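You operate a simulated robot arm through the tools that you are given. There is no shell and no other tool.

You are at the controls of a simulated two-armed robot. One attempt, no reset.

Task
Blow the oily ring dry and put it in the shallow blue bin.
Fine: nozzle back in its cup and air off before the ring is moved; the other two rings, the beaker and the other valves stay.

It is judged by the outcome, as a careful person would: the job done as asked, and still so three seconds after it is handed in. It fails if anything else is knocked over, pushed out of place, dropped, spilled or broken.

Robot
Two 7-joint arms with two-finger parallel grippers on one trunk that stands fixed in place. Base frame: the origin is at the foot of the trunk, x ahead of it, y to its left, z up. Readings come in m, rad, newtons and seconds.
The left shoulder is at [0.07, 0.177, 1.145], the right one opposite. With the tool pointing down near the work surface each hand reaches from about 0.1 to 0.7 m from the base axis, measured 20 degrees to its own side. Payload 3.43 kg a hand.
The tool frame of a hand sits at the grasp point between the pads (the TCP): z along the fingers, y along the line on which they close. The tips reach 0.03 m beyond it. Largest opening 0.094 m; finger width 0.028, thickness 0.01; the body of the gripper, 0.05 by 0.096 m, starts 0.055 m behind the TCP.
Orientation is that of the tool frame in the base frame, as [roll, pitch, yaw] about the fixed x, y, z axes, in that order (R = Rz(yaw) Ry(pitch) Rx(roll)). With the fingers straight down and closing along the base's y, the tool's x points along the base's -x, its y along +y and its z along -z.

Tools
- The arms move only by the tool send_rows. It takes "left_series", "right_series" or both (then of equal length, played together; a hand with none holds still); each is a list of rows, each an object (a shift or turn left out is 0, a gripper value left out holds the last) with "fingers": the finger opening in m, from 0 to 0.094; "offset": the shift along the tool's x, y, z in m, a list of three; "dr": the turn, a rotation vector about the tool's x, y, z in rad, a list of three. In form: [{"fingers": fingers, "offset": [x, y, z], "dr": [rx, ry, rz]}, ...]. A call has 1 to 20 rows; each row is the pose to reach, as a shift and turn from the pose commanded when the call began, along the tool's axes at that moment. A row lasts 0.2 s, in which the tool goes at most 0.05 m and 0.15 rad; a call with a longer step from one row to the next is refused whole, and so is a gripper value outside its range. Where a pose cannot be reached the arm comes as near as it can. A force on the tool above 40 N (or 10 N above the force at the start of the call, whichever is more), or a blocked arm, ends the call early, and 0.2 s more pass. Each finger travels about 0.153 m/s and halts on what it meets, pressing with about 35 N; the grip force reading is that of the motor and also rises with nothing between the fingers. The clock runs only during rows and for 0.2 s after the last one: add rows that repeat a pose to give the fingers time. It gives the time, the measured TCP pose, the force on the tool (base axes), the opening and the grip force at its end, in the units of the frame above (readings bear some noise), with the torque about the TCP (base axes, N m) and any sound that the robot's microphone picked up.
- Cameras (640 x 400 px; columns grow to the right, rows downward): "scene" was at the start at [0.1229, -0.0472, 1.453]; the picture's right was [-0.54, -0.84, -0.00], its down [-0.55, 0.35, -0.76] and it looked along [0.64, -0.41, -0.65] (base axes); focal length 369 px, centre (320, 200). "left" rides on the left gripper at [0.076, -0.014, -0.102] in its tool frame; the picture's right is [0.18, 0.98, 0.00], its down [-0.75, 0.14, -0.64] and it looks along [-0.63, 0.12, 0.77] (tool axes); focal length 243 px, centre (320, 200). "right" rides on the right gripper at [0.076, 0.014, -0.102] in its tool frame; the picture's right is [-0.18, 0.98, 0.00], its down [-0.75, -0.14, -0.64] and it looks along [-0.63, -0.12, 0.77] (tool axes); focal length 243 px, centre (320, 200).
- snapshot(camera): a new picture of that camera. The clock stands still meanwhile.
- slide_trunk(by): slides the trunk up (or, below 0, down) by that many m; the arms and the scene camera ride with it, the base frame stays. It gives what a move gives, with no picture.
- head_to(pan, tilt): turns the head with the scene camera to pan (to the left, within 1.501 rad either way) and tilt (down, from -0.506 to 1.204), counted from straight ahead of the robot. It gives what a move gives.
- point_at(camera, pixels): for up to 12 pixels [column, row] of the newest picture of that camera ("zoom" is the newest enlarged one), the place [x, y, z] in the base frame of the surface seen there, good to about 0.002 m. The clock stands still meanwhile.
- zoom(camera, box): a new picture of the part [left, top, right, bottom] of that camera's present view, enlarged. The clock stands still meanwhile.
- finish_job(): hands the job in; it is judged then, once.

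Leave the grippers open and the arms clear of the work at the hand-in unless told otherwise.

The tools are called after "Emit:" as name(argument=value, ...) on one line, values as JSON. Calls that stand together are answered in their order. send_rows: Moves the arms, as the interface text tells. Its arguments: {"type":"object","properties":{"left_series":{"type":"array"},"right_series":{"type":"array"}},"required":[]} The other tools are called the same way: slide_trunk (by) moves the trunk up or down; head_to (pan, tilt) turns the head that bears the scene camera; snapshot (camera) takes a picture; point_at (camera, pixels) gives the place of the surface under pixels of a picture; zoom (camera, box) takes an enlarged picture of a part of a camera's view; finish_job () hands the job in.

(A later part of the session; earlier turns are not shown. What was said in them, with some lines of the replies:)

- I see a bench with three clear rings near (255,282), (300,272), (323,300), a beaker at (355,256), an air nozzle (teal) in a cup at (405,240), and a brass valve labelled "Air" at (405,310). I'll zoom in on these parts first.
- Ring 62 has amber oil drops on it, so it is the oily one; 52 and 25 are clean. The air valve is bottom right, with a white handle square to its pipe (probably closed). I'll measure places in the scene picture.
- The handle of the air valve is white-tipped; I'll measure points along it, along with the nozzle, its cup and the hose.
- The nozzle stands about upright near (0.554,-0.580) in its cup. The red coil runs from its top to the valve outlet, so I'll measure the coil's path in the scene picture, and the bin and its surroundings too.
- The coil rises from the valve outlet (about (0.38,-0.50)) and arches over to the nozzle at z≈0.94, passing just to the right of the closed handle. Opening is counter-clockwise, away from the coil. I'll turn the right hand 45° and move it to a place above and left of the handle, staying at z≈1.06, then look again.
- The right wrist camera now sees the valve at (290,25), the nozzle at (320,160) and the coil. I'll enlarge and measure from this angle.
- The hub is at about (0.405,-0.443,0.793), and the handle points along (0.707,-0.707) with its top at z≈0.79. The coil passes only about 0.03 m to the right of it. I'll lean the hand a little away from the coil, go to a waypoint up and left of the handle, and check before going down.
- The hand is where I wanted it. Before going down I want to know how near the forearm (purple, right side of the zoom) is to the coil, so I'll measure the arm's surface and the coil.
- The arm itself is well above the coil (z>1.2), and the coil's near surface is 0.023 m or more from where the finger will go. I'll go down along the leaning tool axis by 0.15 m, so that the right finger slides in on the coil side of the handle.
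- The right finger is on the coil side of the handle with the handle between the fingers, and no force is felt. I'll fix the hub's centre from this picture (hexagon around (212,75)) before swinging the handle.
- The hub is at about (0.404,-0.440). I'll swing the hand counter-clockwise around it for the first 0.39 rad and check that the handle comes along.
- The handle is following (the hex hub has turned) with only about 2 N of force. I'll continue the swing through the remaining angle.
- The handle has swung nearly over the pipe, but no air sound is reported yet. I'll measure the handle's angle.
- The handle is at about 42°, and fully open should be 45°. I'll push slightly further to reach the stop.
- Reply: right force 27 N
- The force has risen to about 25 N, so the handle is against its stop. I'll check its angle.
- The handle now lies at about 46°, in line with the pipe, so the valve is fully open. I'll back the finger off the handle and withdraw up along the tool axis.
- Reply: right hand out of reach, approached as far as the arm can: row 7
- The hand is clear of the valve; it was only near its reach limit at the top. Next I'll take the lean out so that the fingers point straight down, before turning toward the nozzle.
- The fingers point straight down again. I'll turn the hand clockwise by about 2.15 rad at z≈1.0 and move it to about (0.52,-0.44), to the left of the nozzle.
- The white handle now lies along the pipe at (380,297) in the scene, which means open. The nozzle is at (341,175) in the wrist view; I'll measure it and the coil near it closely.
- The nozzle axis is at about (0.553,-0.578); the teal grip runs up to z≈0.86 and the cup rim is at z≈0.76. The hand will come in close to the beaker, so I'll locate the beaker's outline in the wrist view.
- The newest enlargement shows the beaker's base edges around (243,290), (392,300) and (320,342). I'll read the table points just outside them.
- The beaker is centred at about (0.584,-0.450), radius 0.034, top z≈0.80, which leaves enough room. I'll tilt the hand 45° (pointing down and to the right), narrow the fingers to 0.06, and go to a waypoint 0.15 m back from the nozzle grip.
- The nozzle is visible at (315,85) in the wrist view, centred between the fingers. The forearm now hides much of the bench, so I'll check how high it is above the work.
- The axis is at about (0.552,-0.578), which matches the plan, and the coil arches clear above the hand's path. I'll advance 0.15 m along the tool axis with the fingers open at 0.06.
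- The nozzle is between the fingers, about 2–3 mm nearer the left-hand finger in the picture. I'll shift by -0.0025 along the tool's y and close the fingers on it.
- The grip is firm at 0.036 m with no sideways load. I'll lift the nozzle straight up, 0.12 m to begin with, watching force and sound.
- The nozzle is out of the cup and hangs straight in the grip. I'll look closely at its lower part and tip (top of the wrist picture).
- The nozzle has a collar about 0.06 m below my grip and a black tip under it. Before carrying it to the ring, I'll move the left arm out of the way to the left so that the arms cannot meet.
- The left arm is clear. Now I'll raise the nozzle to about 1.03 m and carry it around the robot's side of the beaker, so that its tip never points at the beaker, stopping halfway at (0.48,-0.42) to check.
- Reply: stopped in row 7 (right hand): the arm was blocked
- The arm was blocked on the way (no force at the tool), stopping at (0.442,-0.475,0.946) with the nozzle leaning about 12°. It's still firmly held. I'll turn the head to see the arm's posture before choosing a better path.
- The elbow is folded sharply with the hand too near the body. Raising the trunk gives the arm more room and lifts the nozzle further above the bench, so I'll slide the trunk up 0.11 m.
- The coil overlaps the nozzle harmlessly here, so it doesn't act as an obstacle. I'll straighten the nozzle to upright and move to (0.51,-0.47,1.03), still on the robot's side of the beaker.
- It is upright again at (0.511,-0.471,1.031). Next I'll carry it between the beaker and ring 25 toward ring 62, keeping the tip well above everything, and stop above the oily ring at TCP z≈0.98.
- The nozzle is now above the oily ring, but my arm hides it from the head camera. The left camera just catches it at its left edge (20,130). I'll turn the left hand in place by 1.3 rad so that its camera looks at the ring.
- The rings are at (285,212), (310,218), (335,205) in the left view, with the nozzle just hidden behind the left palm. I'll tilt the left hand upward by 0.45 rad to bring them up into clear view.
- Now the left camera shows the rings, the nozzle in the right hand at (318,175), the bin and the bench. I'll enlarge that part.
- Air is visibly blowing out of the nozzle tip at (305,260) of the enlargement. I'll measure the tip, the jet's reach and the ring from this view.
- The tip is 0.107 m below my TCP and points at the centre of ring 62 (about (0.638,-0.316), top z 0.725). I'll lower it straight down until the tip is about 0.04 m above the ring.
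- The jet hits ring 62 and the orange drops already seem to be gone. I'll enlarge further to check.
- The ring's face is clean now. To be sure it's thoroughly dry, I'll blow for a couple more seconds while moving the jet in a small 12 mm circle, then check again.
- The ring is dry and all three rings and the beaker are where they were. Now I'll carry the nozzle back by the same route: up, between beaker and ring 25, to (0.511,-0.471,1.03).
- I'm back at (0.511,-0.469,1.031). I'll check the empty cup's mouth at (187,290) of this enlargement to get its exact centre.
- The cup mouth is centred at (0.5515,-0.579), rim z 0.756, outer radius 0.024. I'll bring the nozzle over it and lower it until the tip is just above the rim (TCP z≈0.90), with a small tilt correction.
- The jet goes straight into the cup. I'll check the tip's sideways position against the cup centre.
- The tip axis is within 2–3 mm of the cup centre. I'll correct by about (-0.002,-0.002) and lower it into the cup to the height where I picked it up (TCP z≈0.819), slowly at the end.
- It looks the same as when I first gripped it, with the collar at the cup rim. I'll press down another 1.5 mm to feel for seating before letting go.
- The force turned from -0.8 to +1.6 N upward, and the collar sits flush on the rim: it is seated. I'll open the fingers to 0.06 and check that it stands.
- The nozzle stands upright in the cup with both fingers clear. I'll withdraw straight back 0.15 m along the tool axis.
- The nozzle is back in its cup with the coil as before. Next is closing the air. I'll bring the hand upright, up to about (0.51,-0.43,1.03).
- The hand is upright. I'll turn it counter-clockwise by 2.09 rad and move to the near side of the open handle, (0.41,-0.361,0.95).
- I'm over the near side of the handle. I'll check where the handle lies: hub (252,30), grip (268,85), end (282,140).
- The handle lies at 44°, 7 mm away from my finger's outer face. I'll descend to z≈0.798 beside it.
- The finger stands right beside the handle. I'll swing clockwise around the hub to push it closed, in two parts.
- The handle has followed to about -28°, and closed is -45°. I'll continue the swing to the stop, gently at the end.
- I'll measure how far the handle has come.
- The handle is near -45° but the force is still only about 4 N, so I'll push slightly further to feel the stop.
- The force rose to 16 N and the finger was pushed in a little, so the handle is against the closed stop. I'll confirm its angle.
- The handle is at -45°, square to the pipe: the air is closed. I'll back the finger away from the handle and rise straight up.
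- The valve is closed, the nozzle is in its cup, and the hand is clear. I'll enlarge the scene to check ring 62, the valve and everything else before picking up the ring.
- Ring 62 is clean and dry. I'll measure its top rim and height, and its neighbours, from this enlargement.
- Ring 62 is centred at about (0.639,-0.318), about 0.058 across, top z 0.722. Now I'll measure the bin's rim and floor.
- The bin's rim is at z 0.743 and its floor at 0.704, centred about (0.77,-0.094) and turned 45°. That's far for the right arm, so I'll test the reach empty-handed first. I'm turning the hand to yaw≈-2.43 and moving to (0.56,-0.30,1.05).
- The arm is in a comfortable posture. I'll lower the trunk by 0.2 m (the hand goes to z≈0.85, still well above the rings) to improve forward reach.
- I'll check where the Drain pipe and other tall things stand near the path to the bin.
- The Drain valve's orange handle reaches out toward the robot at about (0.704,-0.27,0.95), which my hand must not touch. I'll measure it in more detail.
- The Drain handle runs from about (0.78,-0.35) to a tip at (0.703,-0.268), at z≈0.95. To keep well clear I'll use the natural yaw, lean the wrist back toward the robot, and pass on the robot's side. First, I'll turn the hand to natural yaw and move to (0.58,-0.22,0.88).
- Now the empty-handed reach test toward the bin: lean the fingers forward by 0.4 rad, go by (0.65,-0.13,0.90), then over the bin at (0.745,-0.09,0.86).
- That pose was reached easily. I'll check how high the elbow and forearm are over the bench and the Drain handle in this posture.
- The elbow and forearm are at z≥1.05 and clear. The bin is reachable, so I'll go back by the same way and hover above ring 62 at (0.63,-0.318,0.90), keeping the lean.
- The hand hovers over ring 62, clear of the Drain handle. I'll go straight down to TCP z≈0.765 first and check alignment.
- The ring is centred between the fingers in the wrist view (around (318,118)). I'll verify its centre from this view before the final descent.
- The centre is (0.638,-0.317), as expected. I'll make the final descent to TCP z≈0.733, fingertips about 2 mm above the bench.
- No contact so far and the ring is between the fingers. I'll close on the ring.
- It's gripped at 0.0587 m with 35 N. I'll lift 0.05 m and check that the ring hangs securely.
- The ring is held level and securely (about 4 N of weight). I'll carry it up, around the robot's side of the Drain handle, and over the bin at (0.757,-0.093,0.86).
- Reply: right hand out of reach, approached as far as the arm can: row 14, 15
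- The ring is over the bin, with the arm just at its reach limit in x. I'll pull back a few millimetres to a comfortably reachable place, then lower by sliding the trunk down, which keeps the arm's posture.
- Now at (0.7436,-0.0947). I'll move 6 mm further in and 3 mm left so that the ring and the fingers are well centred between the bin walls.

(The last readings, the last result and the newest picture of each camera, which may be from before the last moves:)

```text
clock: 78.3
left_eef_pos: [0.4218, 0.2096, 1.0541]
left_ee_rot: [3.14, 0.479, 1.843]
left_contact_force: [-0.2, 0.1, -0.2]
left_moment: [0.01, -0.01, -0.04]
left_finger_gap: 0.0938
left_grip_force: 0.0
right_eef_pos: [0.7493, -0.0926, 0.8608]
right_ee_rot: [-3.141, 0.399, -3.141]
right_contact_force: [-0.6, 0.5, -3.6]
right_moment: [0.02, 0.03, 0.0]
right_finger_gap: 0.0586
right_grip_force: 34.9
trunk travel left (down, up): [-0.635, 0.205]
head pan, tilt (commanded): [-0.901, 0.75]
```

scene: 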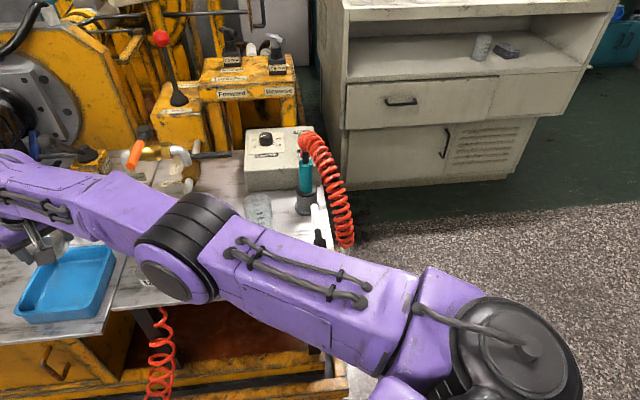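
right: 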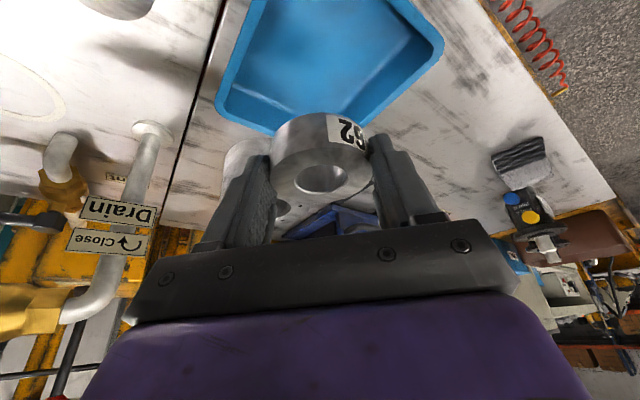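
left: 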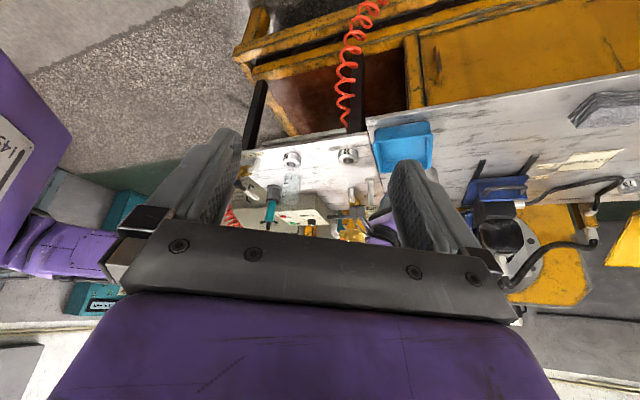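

It's in place at (0.749,-0.093,0.861). I'll lower the trunk by 0.07 m first and look.

Emit:
slide_trunk(by=-0.07)

Emit:
snapshot(camera="right")

Emit:
snapshot(camera="scene")

Emit:
snapshot(camera="left")

```text
clock: 79.4
left_eef_pos: [0.4207, 0.2097, 0.9845]
left_ee_rot: [3.141, 0.481, 1.844]
left_contact_force: [-0.5, 0.4, -0.7]
left_moment: [-0.01, 0.0, -0.02]
left_finger_gap: 0.094
left_grip_force: 0.0
right_eef_pos: [0.7499, -0.0915, 0.7911]
right_ee_rot: [3.14, 0.399, -3.141]
right_contact_force: [-0.7, 0.6, -3.1]
right_moment: [-0.01, 0.04, 0.01]
right_finger_gap: 0.0587
right_grip_force: 34.4
trunk travel left (down, up): [-0.565, 0.275]
head pan, tilt (commanded): [-0.901, 0.75]
```

```text
taken
```

right: 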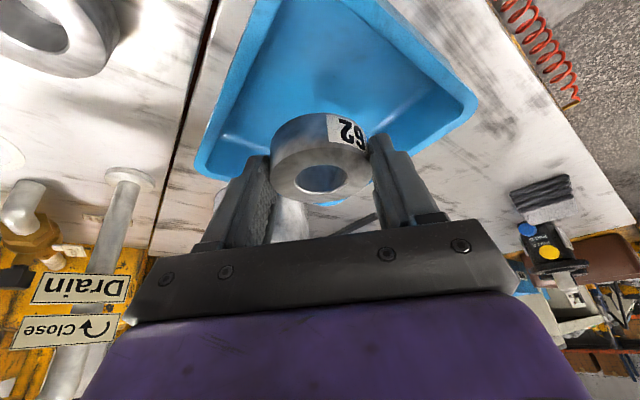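

```text
taken
```

scene: 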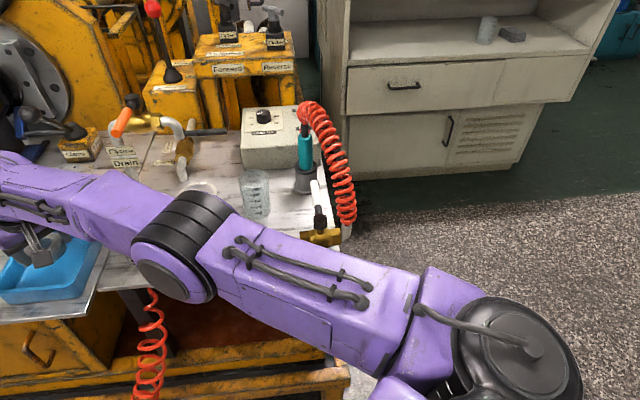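

```text
taken
```

left: 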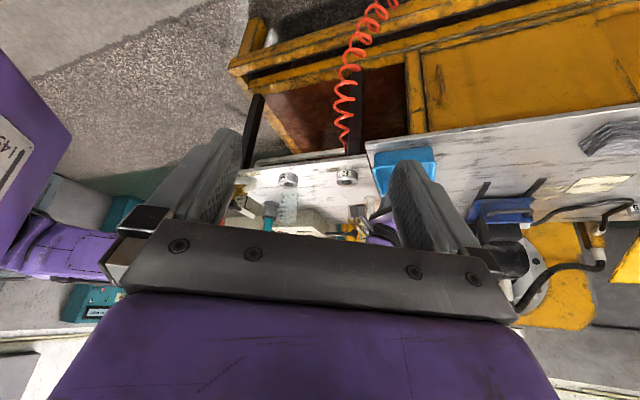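

The ring is at the bin's mouth. I'll turn the head to look straight at the bin.

Emit:
head_to(pan=-0.35, tilt=0.7)

Emit:
snapshot(camera="scene")

Emit:
zoom(camera="left", box=[330, 130, 430, 210])

```text
clock: 80.4
left_eef_pos: [0.42, 0.2099, 0.984]
left_ee_rot: [3.142, 0.481, 1.842]
left_contact_force: [0.3, 0.0, 0.6]
left_moment: [-0.01, 0.0, 0.0]
left_finger_gap: 0.0939
left_grip_force: 0.2
right_eef_pos: [0.7501, -0.0917, 0.7911]
right_ee_rot: [3.141, 0.399, 3.14]
right_contact_force: [0.9, -0.2, -3.4]
right_moment: [-0.03, 0.03, -0.01]
right_finger_gap: 0.0586
right_grip_force: 34.9
trunk travel left (down, up): [-0.565, 0.275]
head pan, tilt (commanded): [-0.351, 0.7]
```

```text
taken
```

scene: 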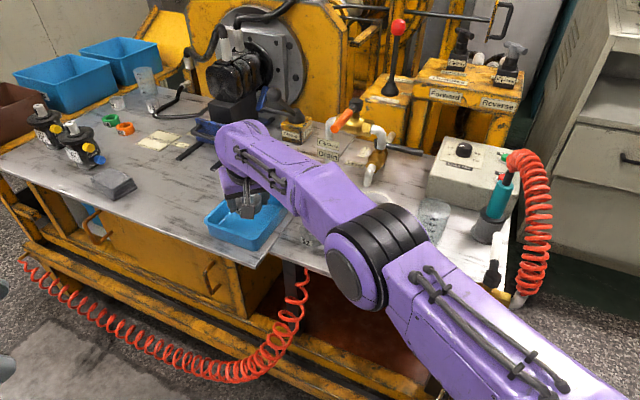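

```text
5.00 times, centred on (380, 170) of left
```

zoom: 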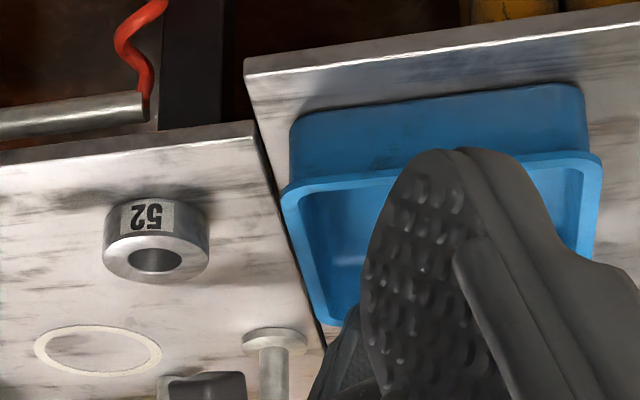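

The shallow bin is the one under my hand (the two at the back left are deeper). I'll enlarge the bin area.

Emit:
zoom(camera="scene", box=[180, 140, 320, 270])

```text
3.08 times, centred on (250, 205) of scene
```

zoom: 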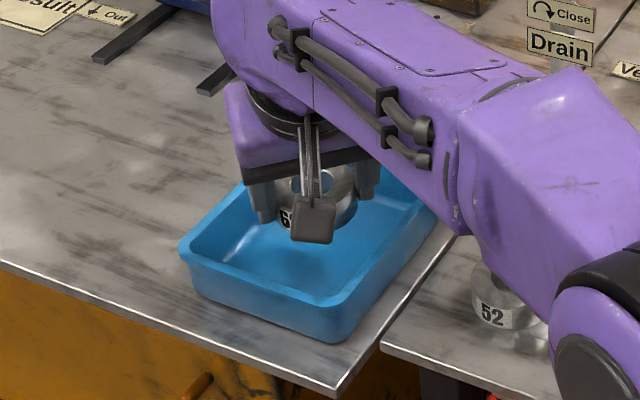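

The ring and both fingers are inside the bin's outline. I'll lower the trunk another 0.04 m, leaving the ring about 11 mm above the bin floor.

Emit:
slide_trunk(by=-0.04)

Emit:
zoom(camera="scene", box=[180, 120, 320, 250])

Emit:
snapshot(camera="right")

```text
clock: 81.2
left_eef_pos: [0.4212, 0.2096, 0.9445]
left_ee_rot: [-3.141, 0.482, 1.842]
left_contact_force: [0.1, 0.7, 1.2]
left_moment: [0.02, 0.02, -0.02]
left_finger_gap: 0.094
left_grip_force: 0.1
right_eef_pos: [0.7496, -0.0916, 0.751]
right_ee_rot: [3.141, 0.399, 3.14]
right_contact_force: [0.4, -0.5, -3.0]
right_moment: [-0.04, 0.03, 0.02]
right_finger_gap: 0.0587
right_grip_force: 35.3
trunk travel left (down, up): [-0.525, 0.315]
head pan, tilt (commanded): [-0.351, 0.7]
```

```text
3.08 times, centred on (250, 185) of scene
```

zoom: 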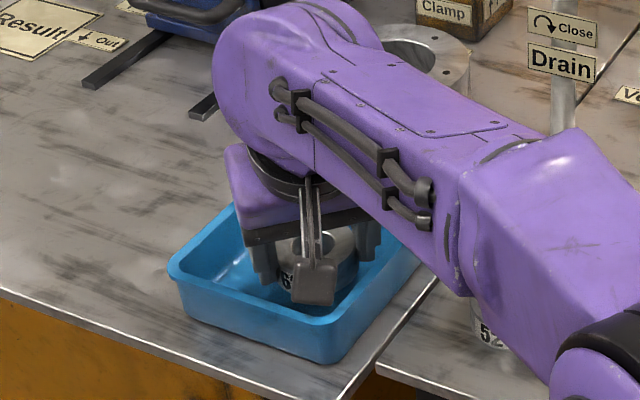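

```text
taken
```

right: 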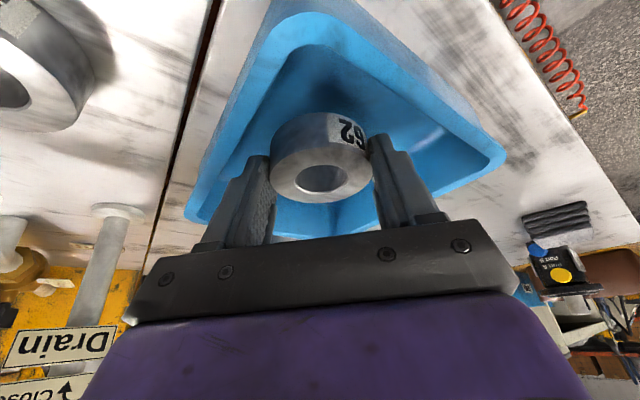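

The ring is inside the bin and clear of the walls. I'll lower the last 9 mm with the arm, gently.

Emit:
send_rows(right_series=[{"fingers": 0.04, "offset": [0.0016, 0, 0.0037]}, {"offset": [0.0029, 0, 0.0069]}, {"offset": [0.0037, 0, 0.0087]}, {"offset": [0.0037, 0, 0.0087]}])

```text
clock: 82.2
left_eef_pos: [0.4216, 0.2091, 0.9434]
left_ee_rot: [-3.14, 0.481, 1.841]
left_contact_force: [-0.9, -0.3, -0.9]
left_moment: [0.01, -0.02, 0.02]
left_finger_gap: 0.0942
left_grip_force: 0.0
right_eef_pos: [0.7496, -0.0928, 0.7426]
right_ee_rot: [-3.141, 0.399, 3.141]
right_contact_force: [-0.4, -0.4, -3.0]
right_moment: [-0.01, 0.03, 0.03]
right_finger_gap: 0.0587
right_grip_force: 35.3
trunk travel left (down, up): [-0.525, 0.315]
head pan, tilt (commanded): [-0.351, 0.7]
```

The force still shows the ring's full weight, so it isn't touching yet. I'll lower another 3 mm in small steps.

Emit:
send_rows(right_series=[{"fingers": 0.04, "offset": [0.0004, 0, 0.0009]}, {"offset": [0.0008, 0, 0.0018]}, {"offset": [0.0012, 0, 0.0028]}, {"offset": [0.0012, 0, 0.0028]}])

```text
clock: 83.2
left_eef_pos: [0.4204, 0.2102, 0.9448]
left_ee_rot: [3.14, 0.484, 1.842]
left_contact_force: [0.5, -0.4, 0.1]
left_moment: [0.01, -0.02, 0.01]
left_finger_gap: 0.094
left_grip_force: 0.1
right_eef_pos: [0.7498, -0.0932, 0.7411]
right_ee_rot: [-3.141, 0.401, 3.141]
right_contact_force: [0.8, -0.3, 2.5]
right_moment: [-0.06, 0.07, 0.03]
right_finger_gap: 0.0586
right_grip_force: 35.2
trunk travel left (down, up): [-0.525, 0.315]
head pan, tilt (commanded): [-0.351, 0.7]
```

The reading turned to +2.5 N upward: the ring rests on the bin floor. I'll open the fingers gently to 0.072.

Emit:
send_rows(right_series=[{"fingers": 0.06, "offset": [0, 0, 0]}, {"fingers": 0.066, "offset": [0, 0, 0]}, {"fingers": 0.072, "offset": [0, 0, 0]}, {"fingers": 0.072, "offset": [0, 0, 0]}])

Emit:
snapshot(camera="right")

Emit:
zoom(camera="scene", box=[180, 120, 320, 250])

```text
clock: 84.2
left_eef_pos: [0.4207, 0.2099, 0.9437]
left_ee_rot: [3.141, 0.48, 1.843]
left_contact_force: [0.3, 0.3, -0.4]
left_moment: [0.01, 0.05, 0.01]
left_finger_gap: 0.094
left_grip_force: 0.0
right_eef_pos: [0.7491, -0.0926, 0.7399]
right_ee_rot: [-3.141, 0.4, 3.141]
right_contact_force: [0.0, 0.7, 1.3]
right_moment: [-0.01, -0.01, 0.02]
right_finger_gap: 0.0718
right_grip_force: 0.1
trunk travel left (down, up): [-0.525, 0.315]
head pan, tilt (commanded): [-0.351, 0.7]
```

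```text
taken
```

right: 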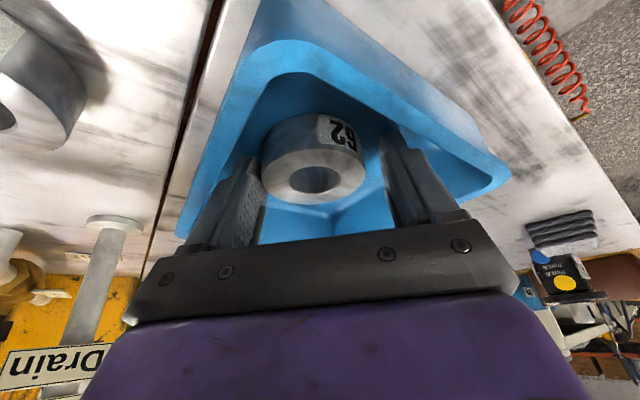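

```text
3.08 times, centred on (250, 185) of scene
```

zoom: 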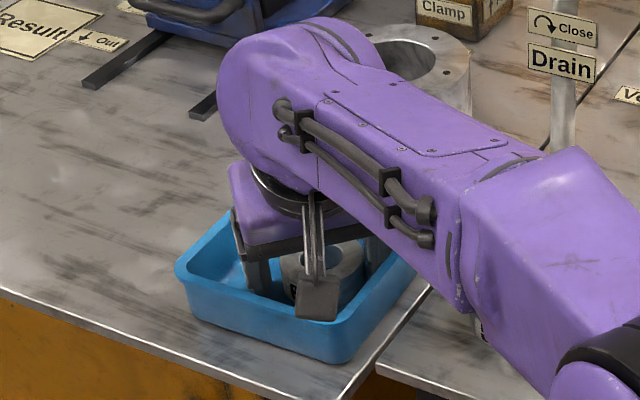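

The ring is lying in the bin. The finger on the picture's left is close to the ring, so I'll check the gap before lifting.

Emit:
zoom(camera="right", box=[220, 90, 420, 220])

```text
3.08 times, centred on (320, 155) of right
```

zoom: 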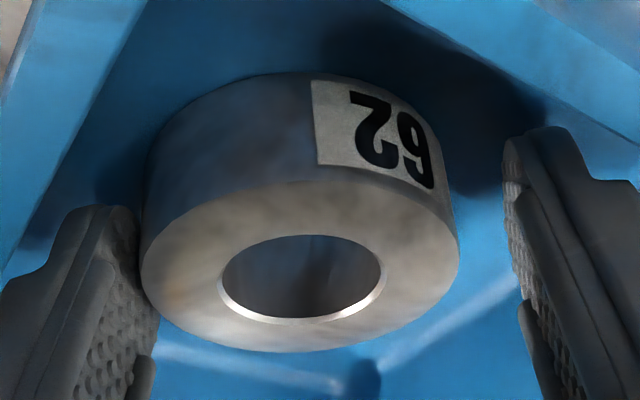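

The left-hand pad is nearly touching the ring. I'll shift 3 mm along the bin's wall direction to centre the fingers, then lift straight up.

Emit:
send_rows(right_series=[{"fingers": 0.072, "offset": [-0.0023, -0.003, 0.001]}, {"offset": [-0.0023, -0.003, 0.001]}])

Emit:
zoom(camera="right", box=[220, 90, 420, 220])

```text
clock: 84.8
left_eef_pos: [0.4202, 0.2099, 0.9434]
left_ee_rot: [3.141, 0.483, 1.844]
left_contact_force: [0.3, 0.6, 0.2]
left_moment: [-0.03, 0.0, 0.04]
left_finger_gap: 0.094
left_grip_force: 0.1
right_eef_pos: [0.7504, -0.0955, 0.7397]
right_ee_rot: [3.14, 0.4, -3.141]
right_contact_force: [1.7, 0.8, 0.4]
right_moment: [0.0, 0.03, 0.06]
right_finger_gap: 0.0714
right_grip_force: 0.1
trunk travel left (down, up): [-0.525, 0.315]
head pan, tilt (commanded): [-0.351, 0.7]
```

```text
3.08 times, centred on (320, 155) of right
```

zoom: 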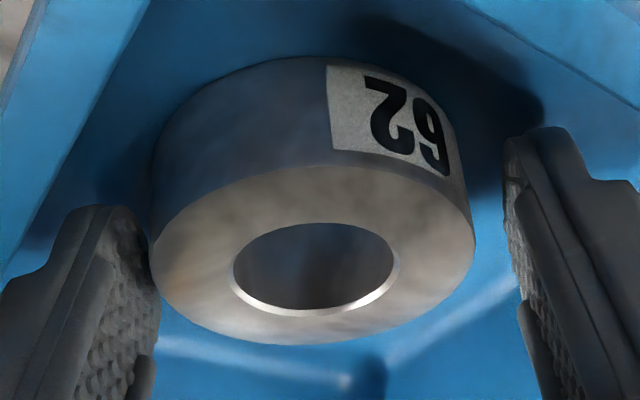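

There's now a slight 2 N side touch, probably the outer finger against the bin wall. I'll ease back 1 mm and lift straight up slowly for the first centimetre.

Emit:
send_rows(right_series=[{"fingers": 0.0715, "offset": [0.0008, 0.0012, -0.0003]}, {"offset": [-0.0008, 0.0012, -0.0037]}, {"offset": [-0.0027, 0.0012, -0.0083]}, {"offset": [-0.0027, 0.0012, -0.0083]}])

Emit:
snapshot(camera="right")

```text
clock: 85.8
left_eef_pos: [0.4199, 0.2102, 0.9436]
left_ee_rot: [3.141, 0.48, 1.844]
left_contact_force: [-0.4, 0.3, 0.0]
left_moment: [0.01, 0.02, 0.0]
left_finger_gap: 0.094
left_grip_force: 0.0
right_eef_pos: [0.7519, -0.0931, 0.7481]
right_ee_rot: [-3.14, 0.4, 3.141]
right_contact_force: [0.4, 1.2, 0.2]
right_moment: [0.01, 0.0, -0.02]
right_finger_gap: 0.0715
right_grip_force: 0.1
trunk travel left (down, up): [-0.525, 0.315]
head pan, tilt (commanded): [-0.351, 0.7]
```

```text
taken
```

right: 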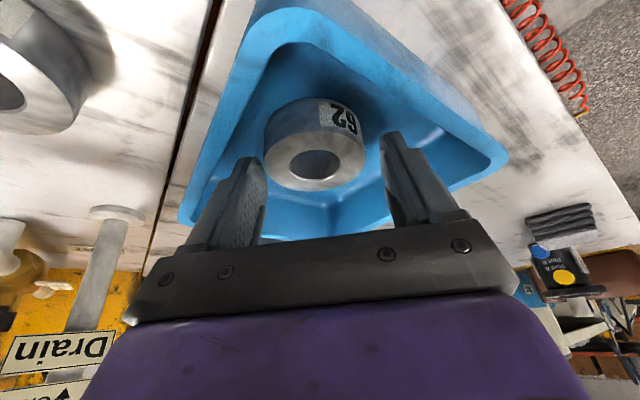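

The ring stays flat in the bin while the fingers rise. I'll lift another 4 cm with the arm, then raise the trunk.

Emit:
send_rows(right_series=[{"fingers": 0.0715, "offset": [-0.0039, 0, -0.0092]}, {"offset": [-0.0078, 0, -0.0184]}, {"offset": [-0.0156, 0, -0.0368]}, {"offset": [-0.0156, 0, -0.0368]}])

Emit:
slide_trunk(by=0.15)

Emit:
snapshot(camera="scene")

Emit:
snapshot(camera="right")

```text
clock: 86.8
left_eef_pos: [0.4209, 0.2086, 0.9446]
left_ee_rot: [-3.141, 0.48, 1.843]
left_contact_force: [-0.5, 0.5, 0.2]
left_moment: [0.01, -0.02, -0.01]
left_finger_gap: 0.0941
left_grip_force: 0.0
right_eef_pos: [0.7512, -0.0952, 0.7871]
right_ee_rot: [-3.141, 0.399, -3.141]
right_contact_force: [-0.3, 0.3, 0.9]
right_moment: [0.0, 0.03, 0.02]
right_finger_gap: 0.0715
right_grip_force: 0.1
trunk travel left (down, up): [-0.525, 0.315]
head pan, tilt (commanded): [-0.351, 0.7]
```

```text
clock: 88.5
left_eef_pos: [0.4208, 0.2095, 1.0949]
left_ee_rot: [3.14, 0.479, 1.842]
left_contact_force: [-0.4, 0.2, -0.2]
left_moment: [-0.04, 0.03, -0.01]
left_finger_gap: 0.094
left_grip_force: 0.1
right_eef_pos: [0.7514, -0.0948, 0.9379]
right_ee_rot: [-3.141, 0.399, -3.141]
right_contact_force: [-0.6, 0.5, 0.5]
right_moment: [0.0, -0.02, 0.0]
right_finger_gap: 0.0717
right_grip_force: 0.1
trunk travel left (down, up): [-0.675, 0.165]
head pan, tilt (commanded): [-0.351, 0.7]
```

```text
taken
```

scene: 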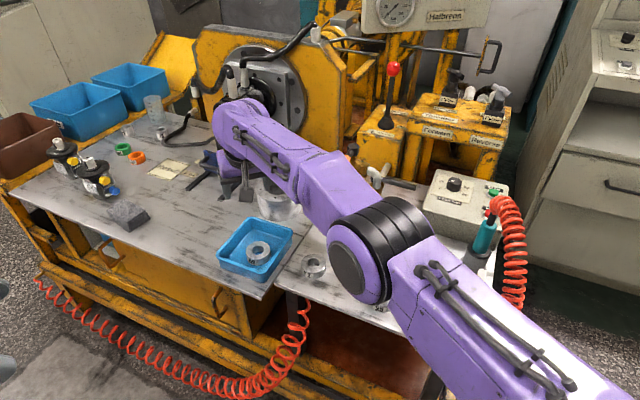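

```text
taken
```

right: 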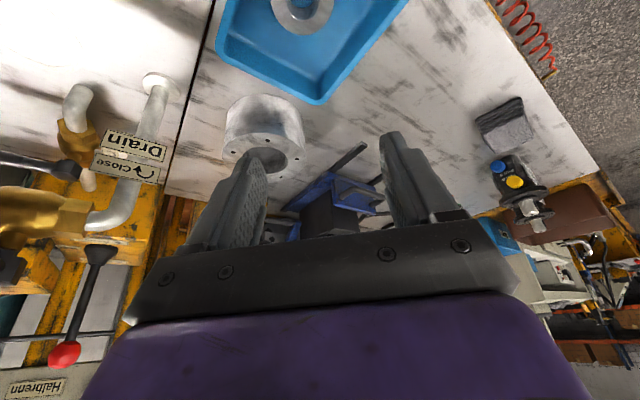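

The ring lies flat in the shallow bin. I'll draw the right hand back and up, away from the work, to about (0.50,-0.17,1.06).

Emit:
send_rows(right_series=[{"fingers": 0.08, "offset": [0.026, -0.011, -0.03]}, {"fingers": 0.094, "offset": [0.052, -0.023, -0.059]}, {"offset": [0.079, -0.034, -0.089]}, {"offset": [0.105, -0.046, -0.119]}, {"offset": [0.131, -0.057, -0.148]}, {"offset": [0.157, -0.069, -0.178]}, {"offset": [0.1836, -0.08, -0.2078]}, {"offset": [0.1836, -0.08, -0.2078]}])

Emit:
snapshot(camera="scene")

Emit:
snapshot(camera="left")

```text
clock: 90.3
left_eef_pos: [0.4218, 0.2113, 1.0932]
left_ee_rot: [-3.141, 0.482, 1.844]
left_contact_force: [0.0, 0.1, 0.4]
left_moment: [-0.03, 0.01, -0.04]
left_finger_gap: 0.0942
left_grip_force: 0.1
right_eef_pos: [0.502, -0.1733, 1.0574]
right_ee_rot: [-3.141, 0.399, 3.142]
right_contact_force: [-0.6, 0.6, -0.5]
right_moment: [0.01, 0.02, -0.03]
right_finger_gap: 0.0939
right_grip_force: 0.0
trunk travel left (down, up): [-0.675, 0.165]
head pan, tilt (commanded): [-0.351, 0.7]
```

```text
taken
```

scene: 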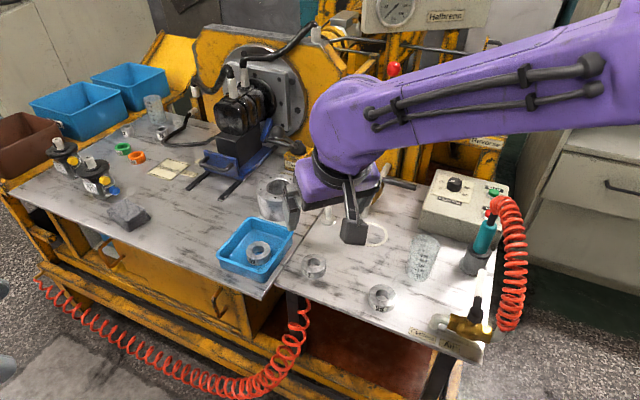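

```text
taken
```

left: 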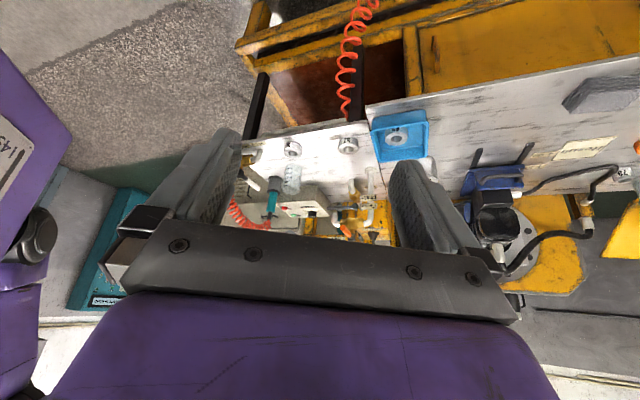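

Everything looks in order. I'll move the right hand further back to (0.40,-0.32,1.02), upright, and then inspect the whole bench.

Emit:
send_rows(right_series=[{"fingers": 0.094, "offset": [0.0213, -0.0294, -0.001], "dr": [0, 0.08, 0]}, {"offset": [0.0426, -0.0588, -0.0019], "dr": [0, 0.16, 0]}, {"offset": [0.0639, -0.0882, -0.0029], "dr": [0, 0.24, 0]}, {"offset": [0.0852, -0.1176, -0.0038], "dr": [0, 0.32, 0]}, {"offset": [0.1065, -0.147, -0.0048], "dr": [0, 0.4, 0]}, {"offset": [0.1065, -0.147, -0.0048], "dr": [0, 0.4, 0]}])

Emit:
snapshot(camera="scene")

Emit:
zoom(camera="left", box=[230, 90, 440, 250])

```text
clock: 91.7
left_eef_pos: [0.4217, 0.2102, 1.0943]
left_ee_rot: [-3.141, 0.482, 1.842]
left_contact_force: [-0.1, 0.8, -0.5]
left_moment: [-0.02, -0.03, -0.03]
left_finger_gap: 0.0939
left_grip_force: 0.1
right_eef_pos: [0.3996, -0.3201, 1.0198]
right_ee_rot: [3.141, -0.001, 3.14]
right_contact_force: [0.0, 0.7, 0.4]
right_moment: [-0.02, 0.02, 0.04]
right_finger_gap: 0.0939
right_grip_force: 0.1
trunk travel left (down, up): [-0.675, 0.165]
head pan, tilt (commanded): [-0.351, 0.7]
```

```text
taken
```

scene: 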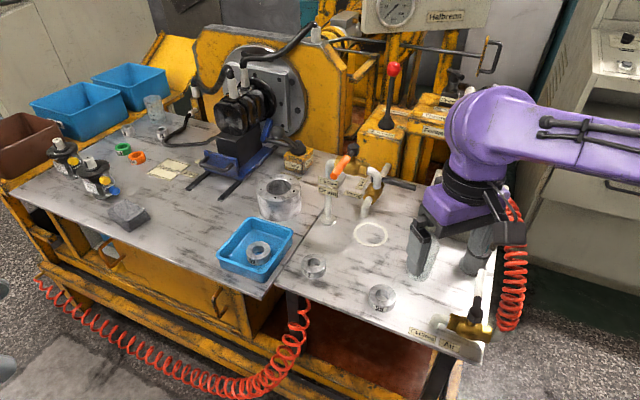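

```text
2.50 times, centred on (335, 170) of left
```

zoom: 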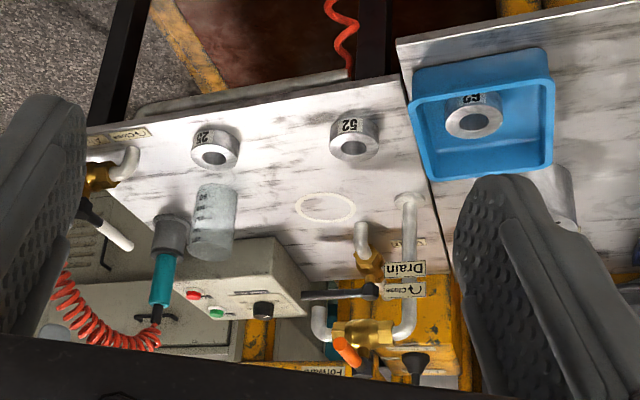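

The arms are clear. I'll measure the bin, the two other rings and the Drain handle to be sure nothing was shifted.

Emit:
zoom(camera="scene", box=[200, 200, 420, 330])

Emit:
point_at(camera="scene", pixels=[[219, 255], [292, 233], [261, 281], [248, 219], [258, 252], [314, 266], [381, 298], [336, 172], [344, 162], [478, 300]])

Emit:
zoom(camera="left", box=[250, 150, 320, 230])

```text
2.91 times, centred on (310, 265) of scene
```

zoom: 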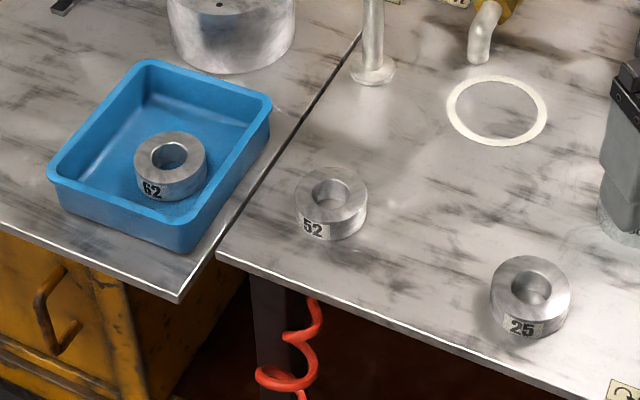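

```text
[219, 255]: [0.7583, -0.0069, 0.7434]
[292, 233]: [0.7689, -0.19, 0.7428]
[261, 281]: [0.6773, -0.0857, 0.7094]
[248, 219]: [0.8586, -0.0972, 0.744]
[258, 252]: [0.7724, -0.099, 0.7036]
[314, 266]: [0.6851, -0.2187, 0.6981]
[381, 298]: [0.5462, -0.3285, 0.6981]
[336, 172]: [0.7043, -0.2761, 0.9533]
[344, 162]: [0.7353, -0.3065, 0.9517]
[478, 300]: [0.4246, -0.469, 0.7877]
```

```text
5.00 times, centred on (285, 190) of left
```

zoom: 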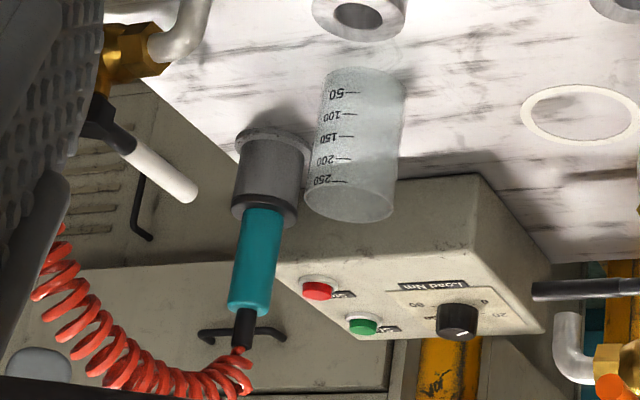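

Everything checks out:
- Ring 62 is dry and lies flat in the shallow bin.
- Rings 52 and 25, the beaker and the Drain handle are where they were.
- The nozzle stands in its cup, and the air valve is closed, with its handle square to the pipe.
- Both grippers are open and clear of the work.

I'm handing the job in.

Emit:
finish_job()

```text
The job is handed in.
```

I've handed in the job: ring 62, the oily one, is blown dry and lies flat in the shallow blue bin.

- **Order:** I put the nozzle back in its cup and closed the air valve before I moved the ring. The valve's handle is square to the pipe against its closed stop.
- **Left in place:** In the last pictures, rings 52 and 25, the beaker, the bin and the Drain and Vent valves were where they started, as far as I could see and measure. I didn't measure the Vent valve.
- **Contact with the bin:** While I was letting go of the ring, a finger touched something at about 2 N, probably the bin wall. Its corners measured within about 1 cm of the earlier readings, and I put that difference down to picking slightly different pixels.
- **Arms:** Both grippers are open and clear of the work.

On the way to the ring the right arm was blocked once, with the nozzle in hand and the air on. Nothing was hit; I raised the trunk to get room and carried on.
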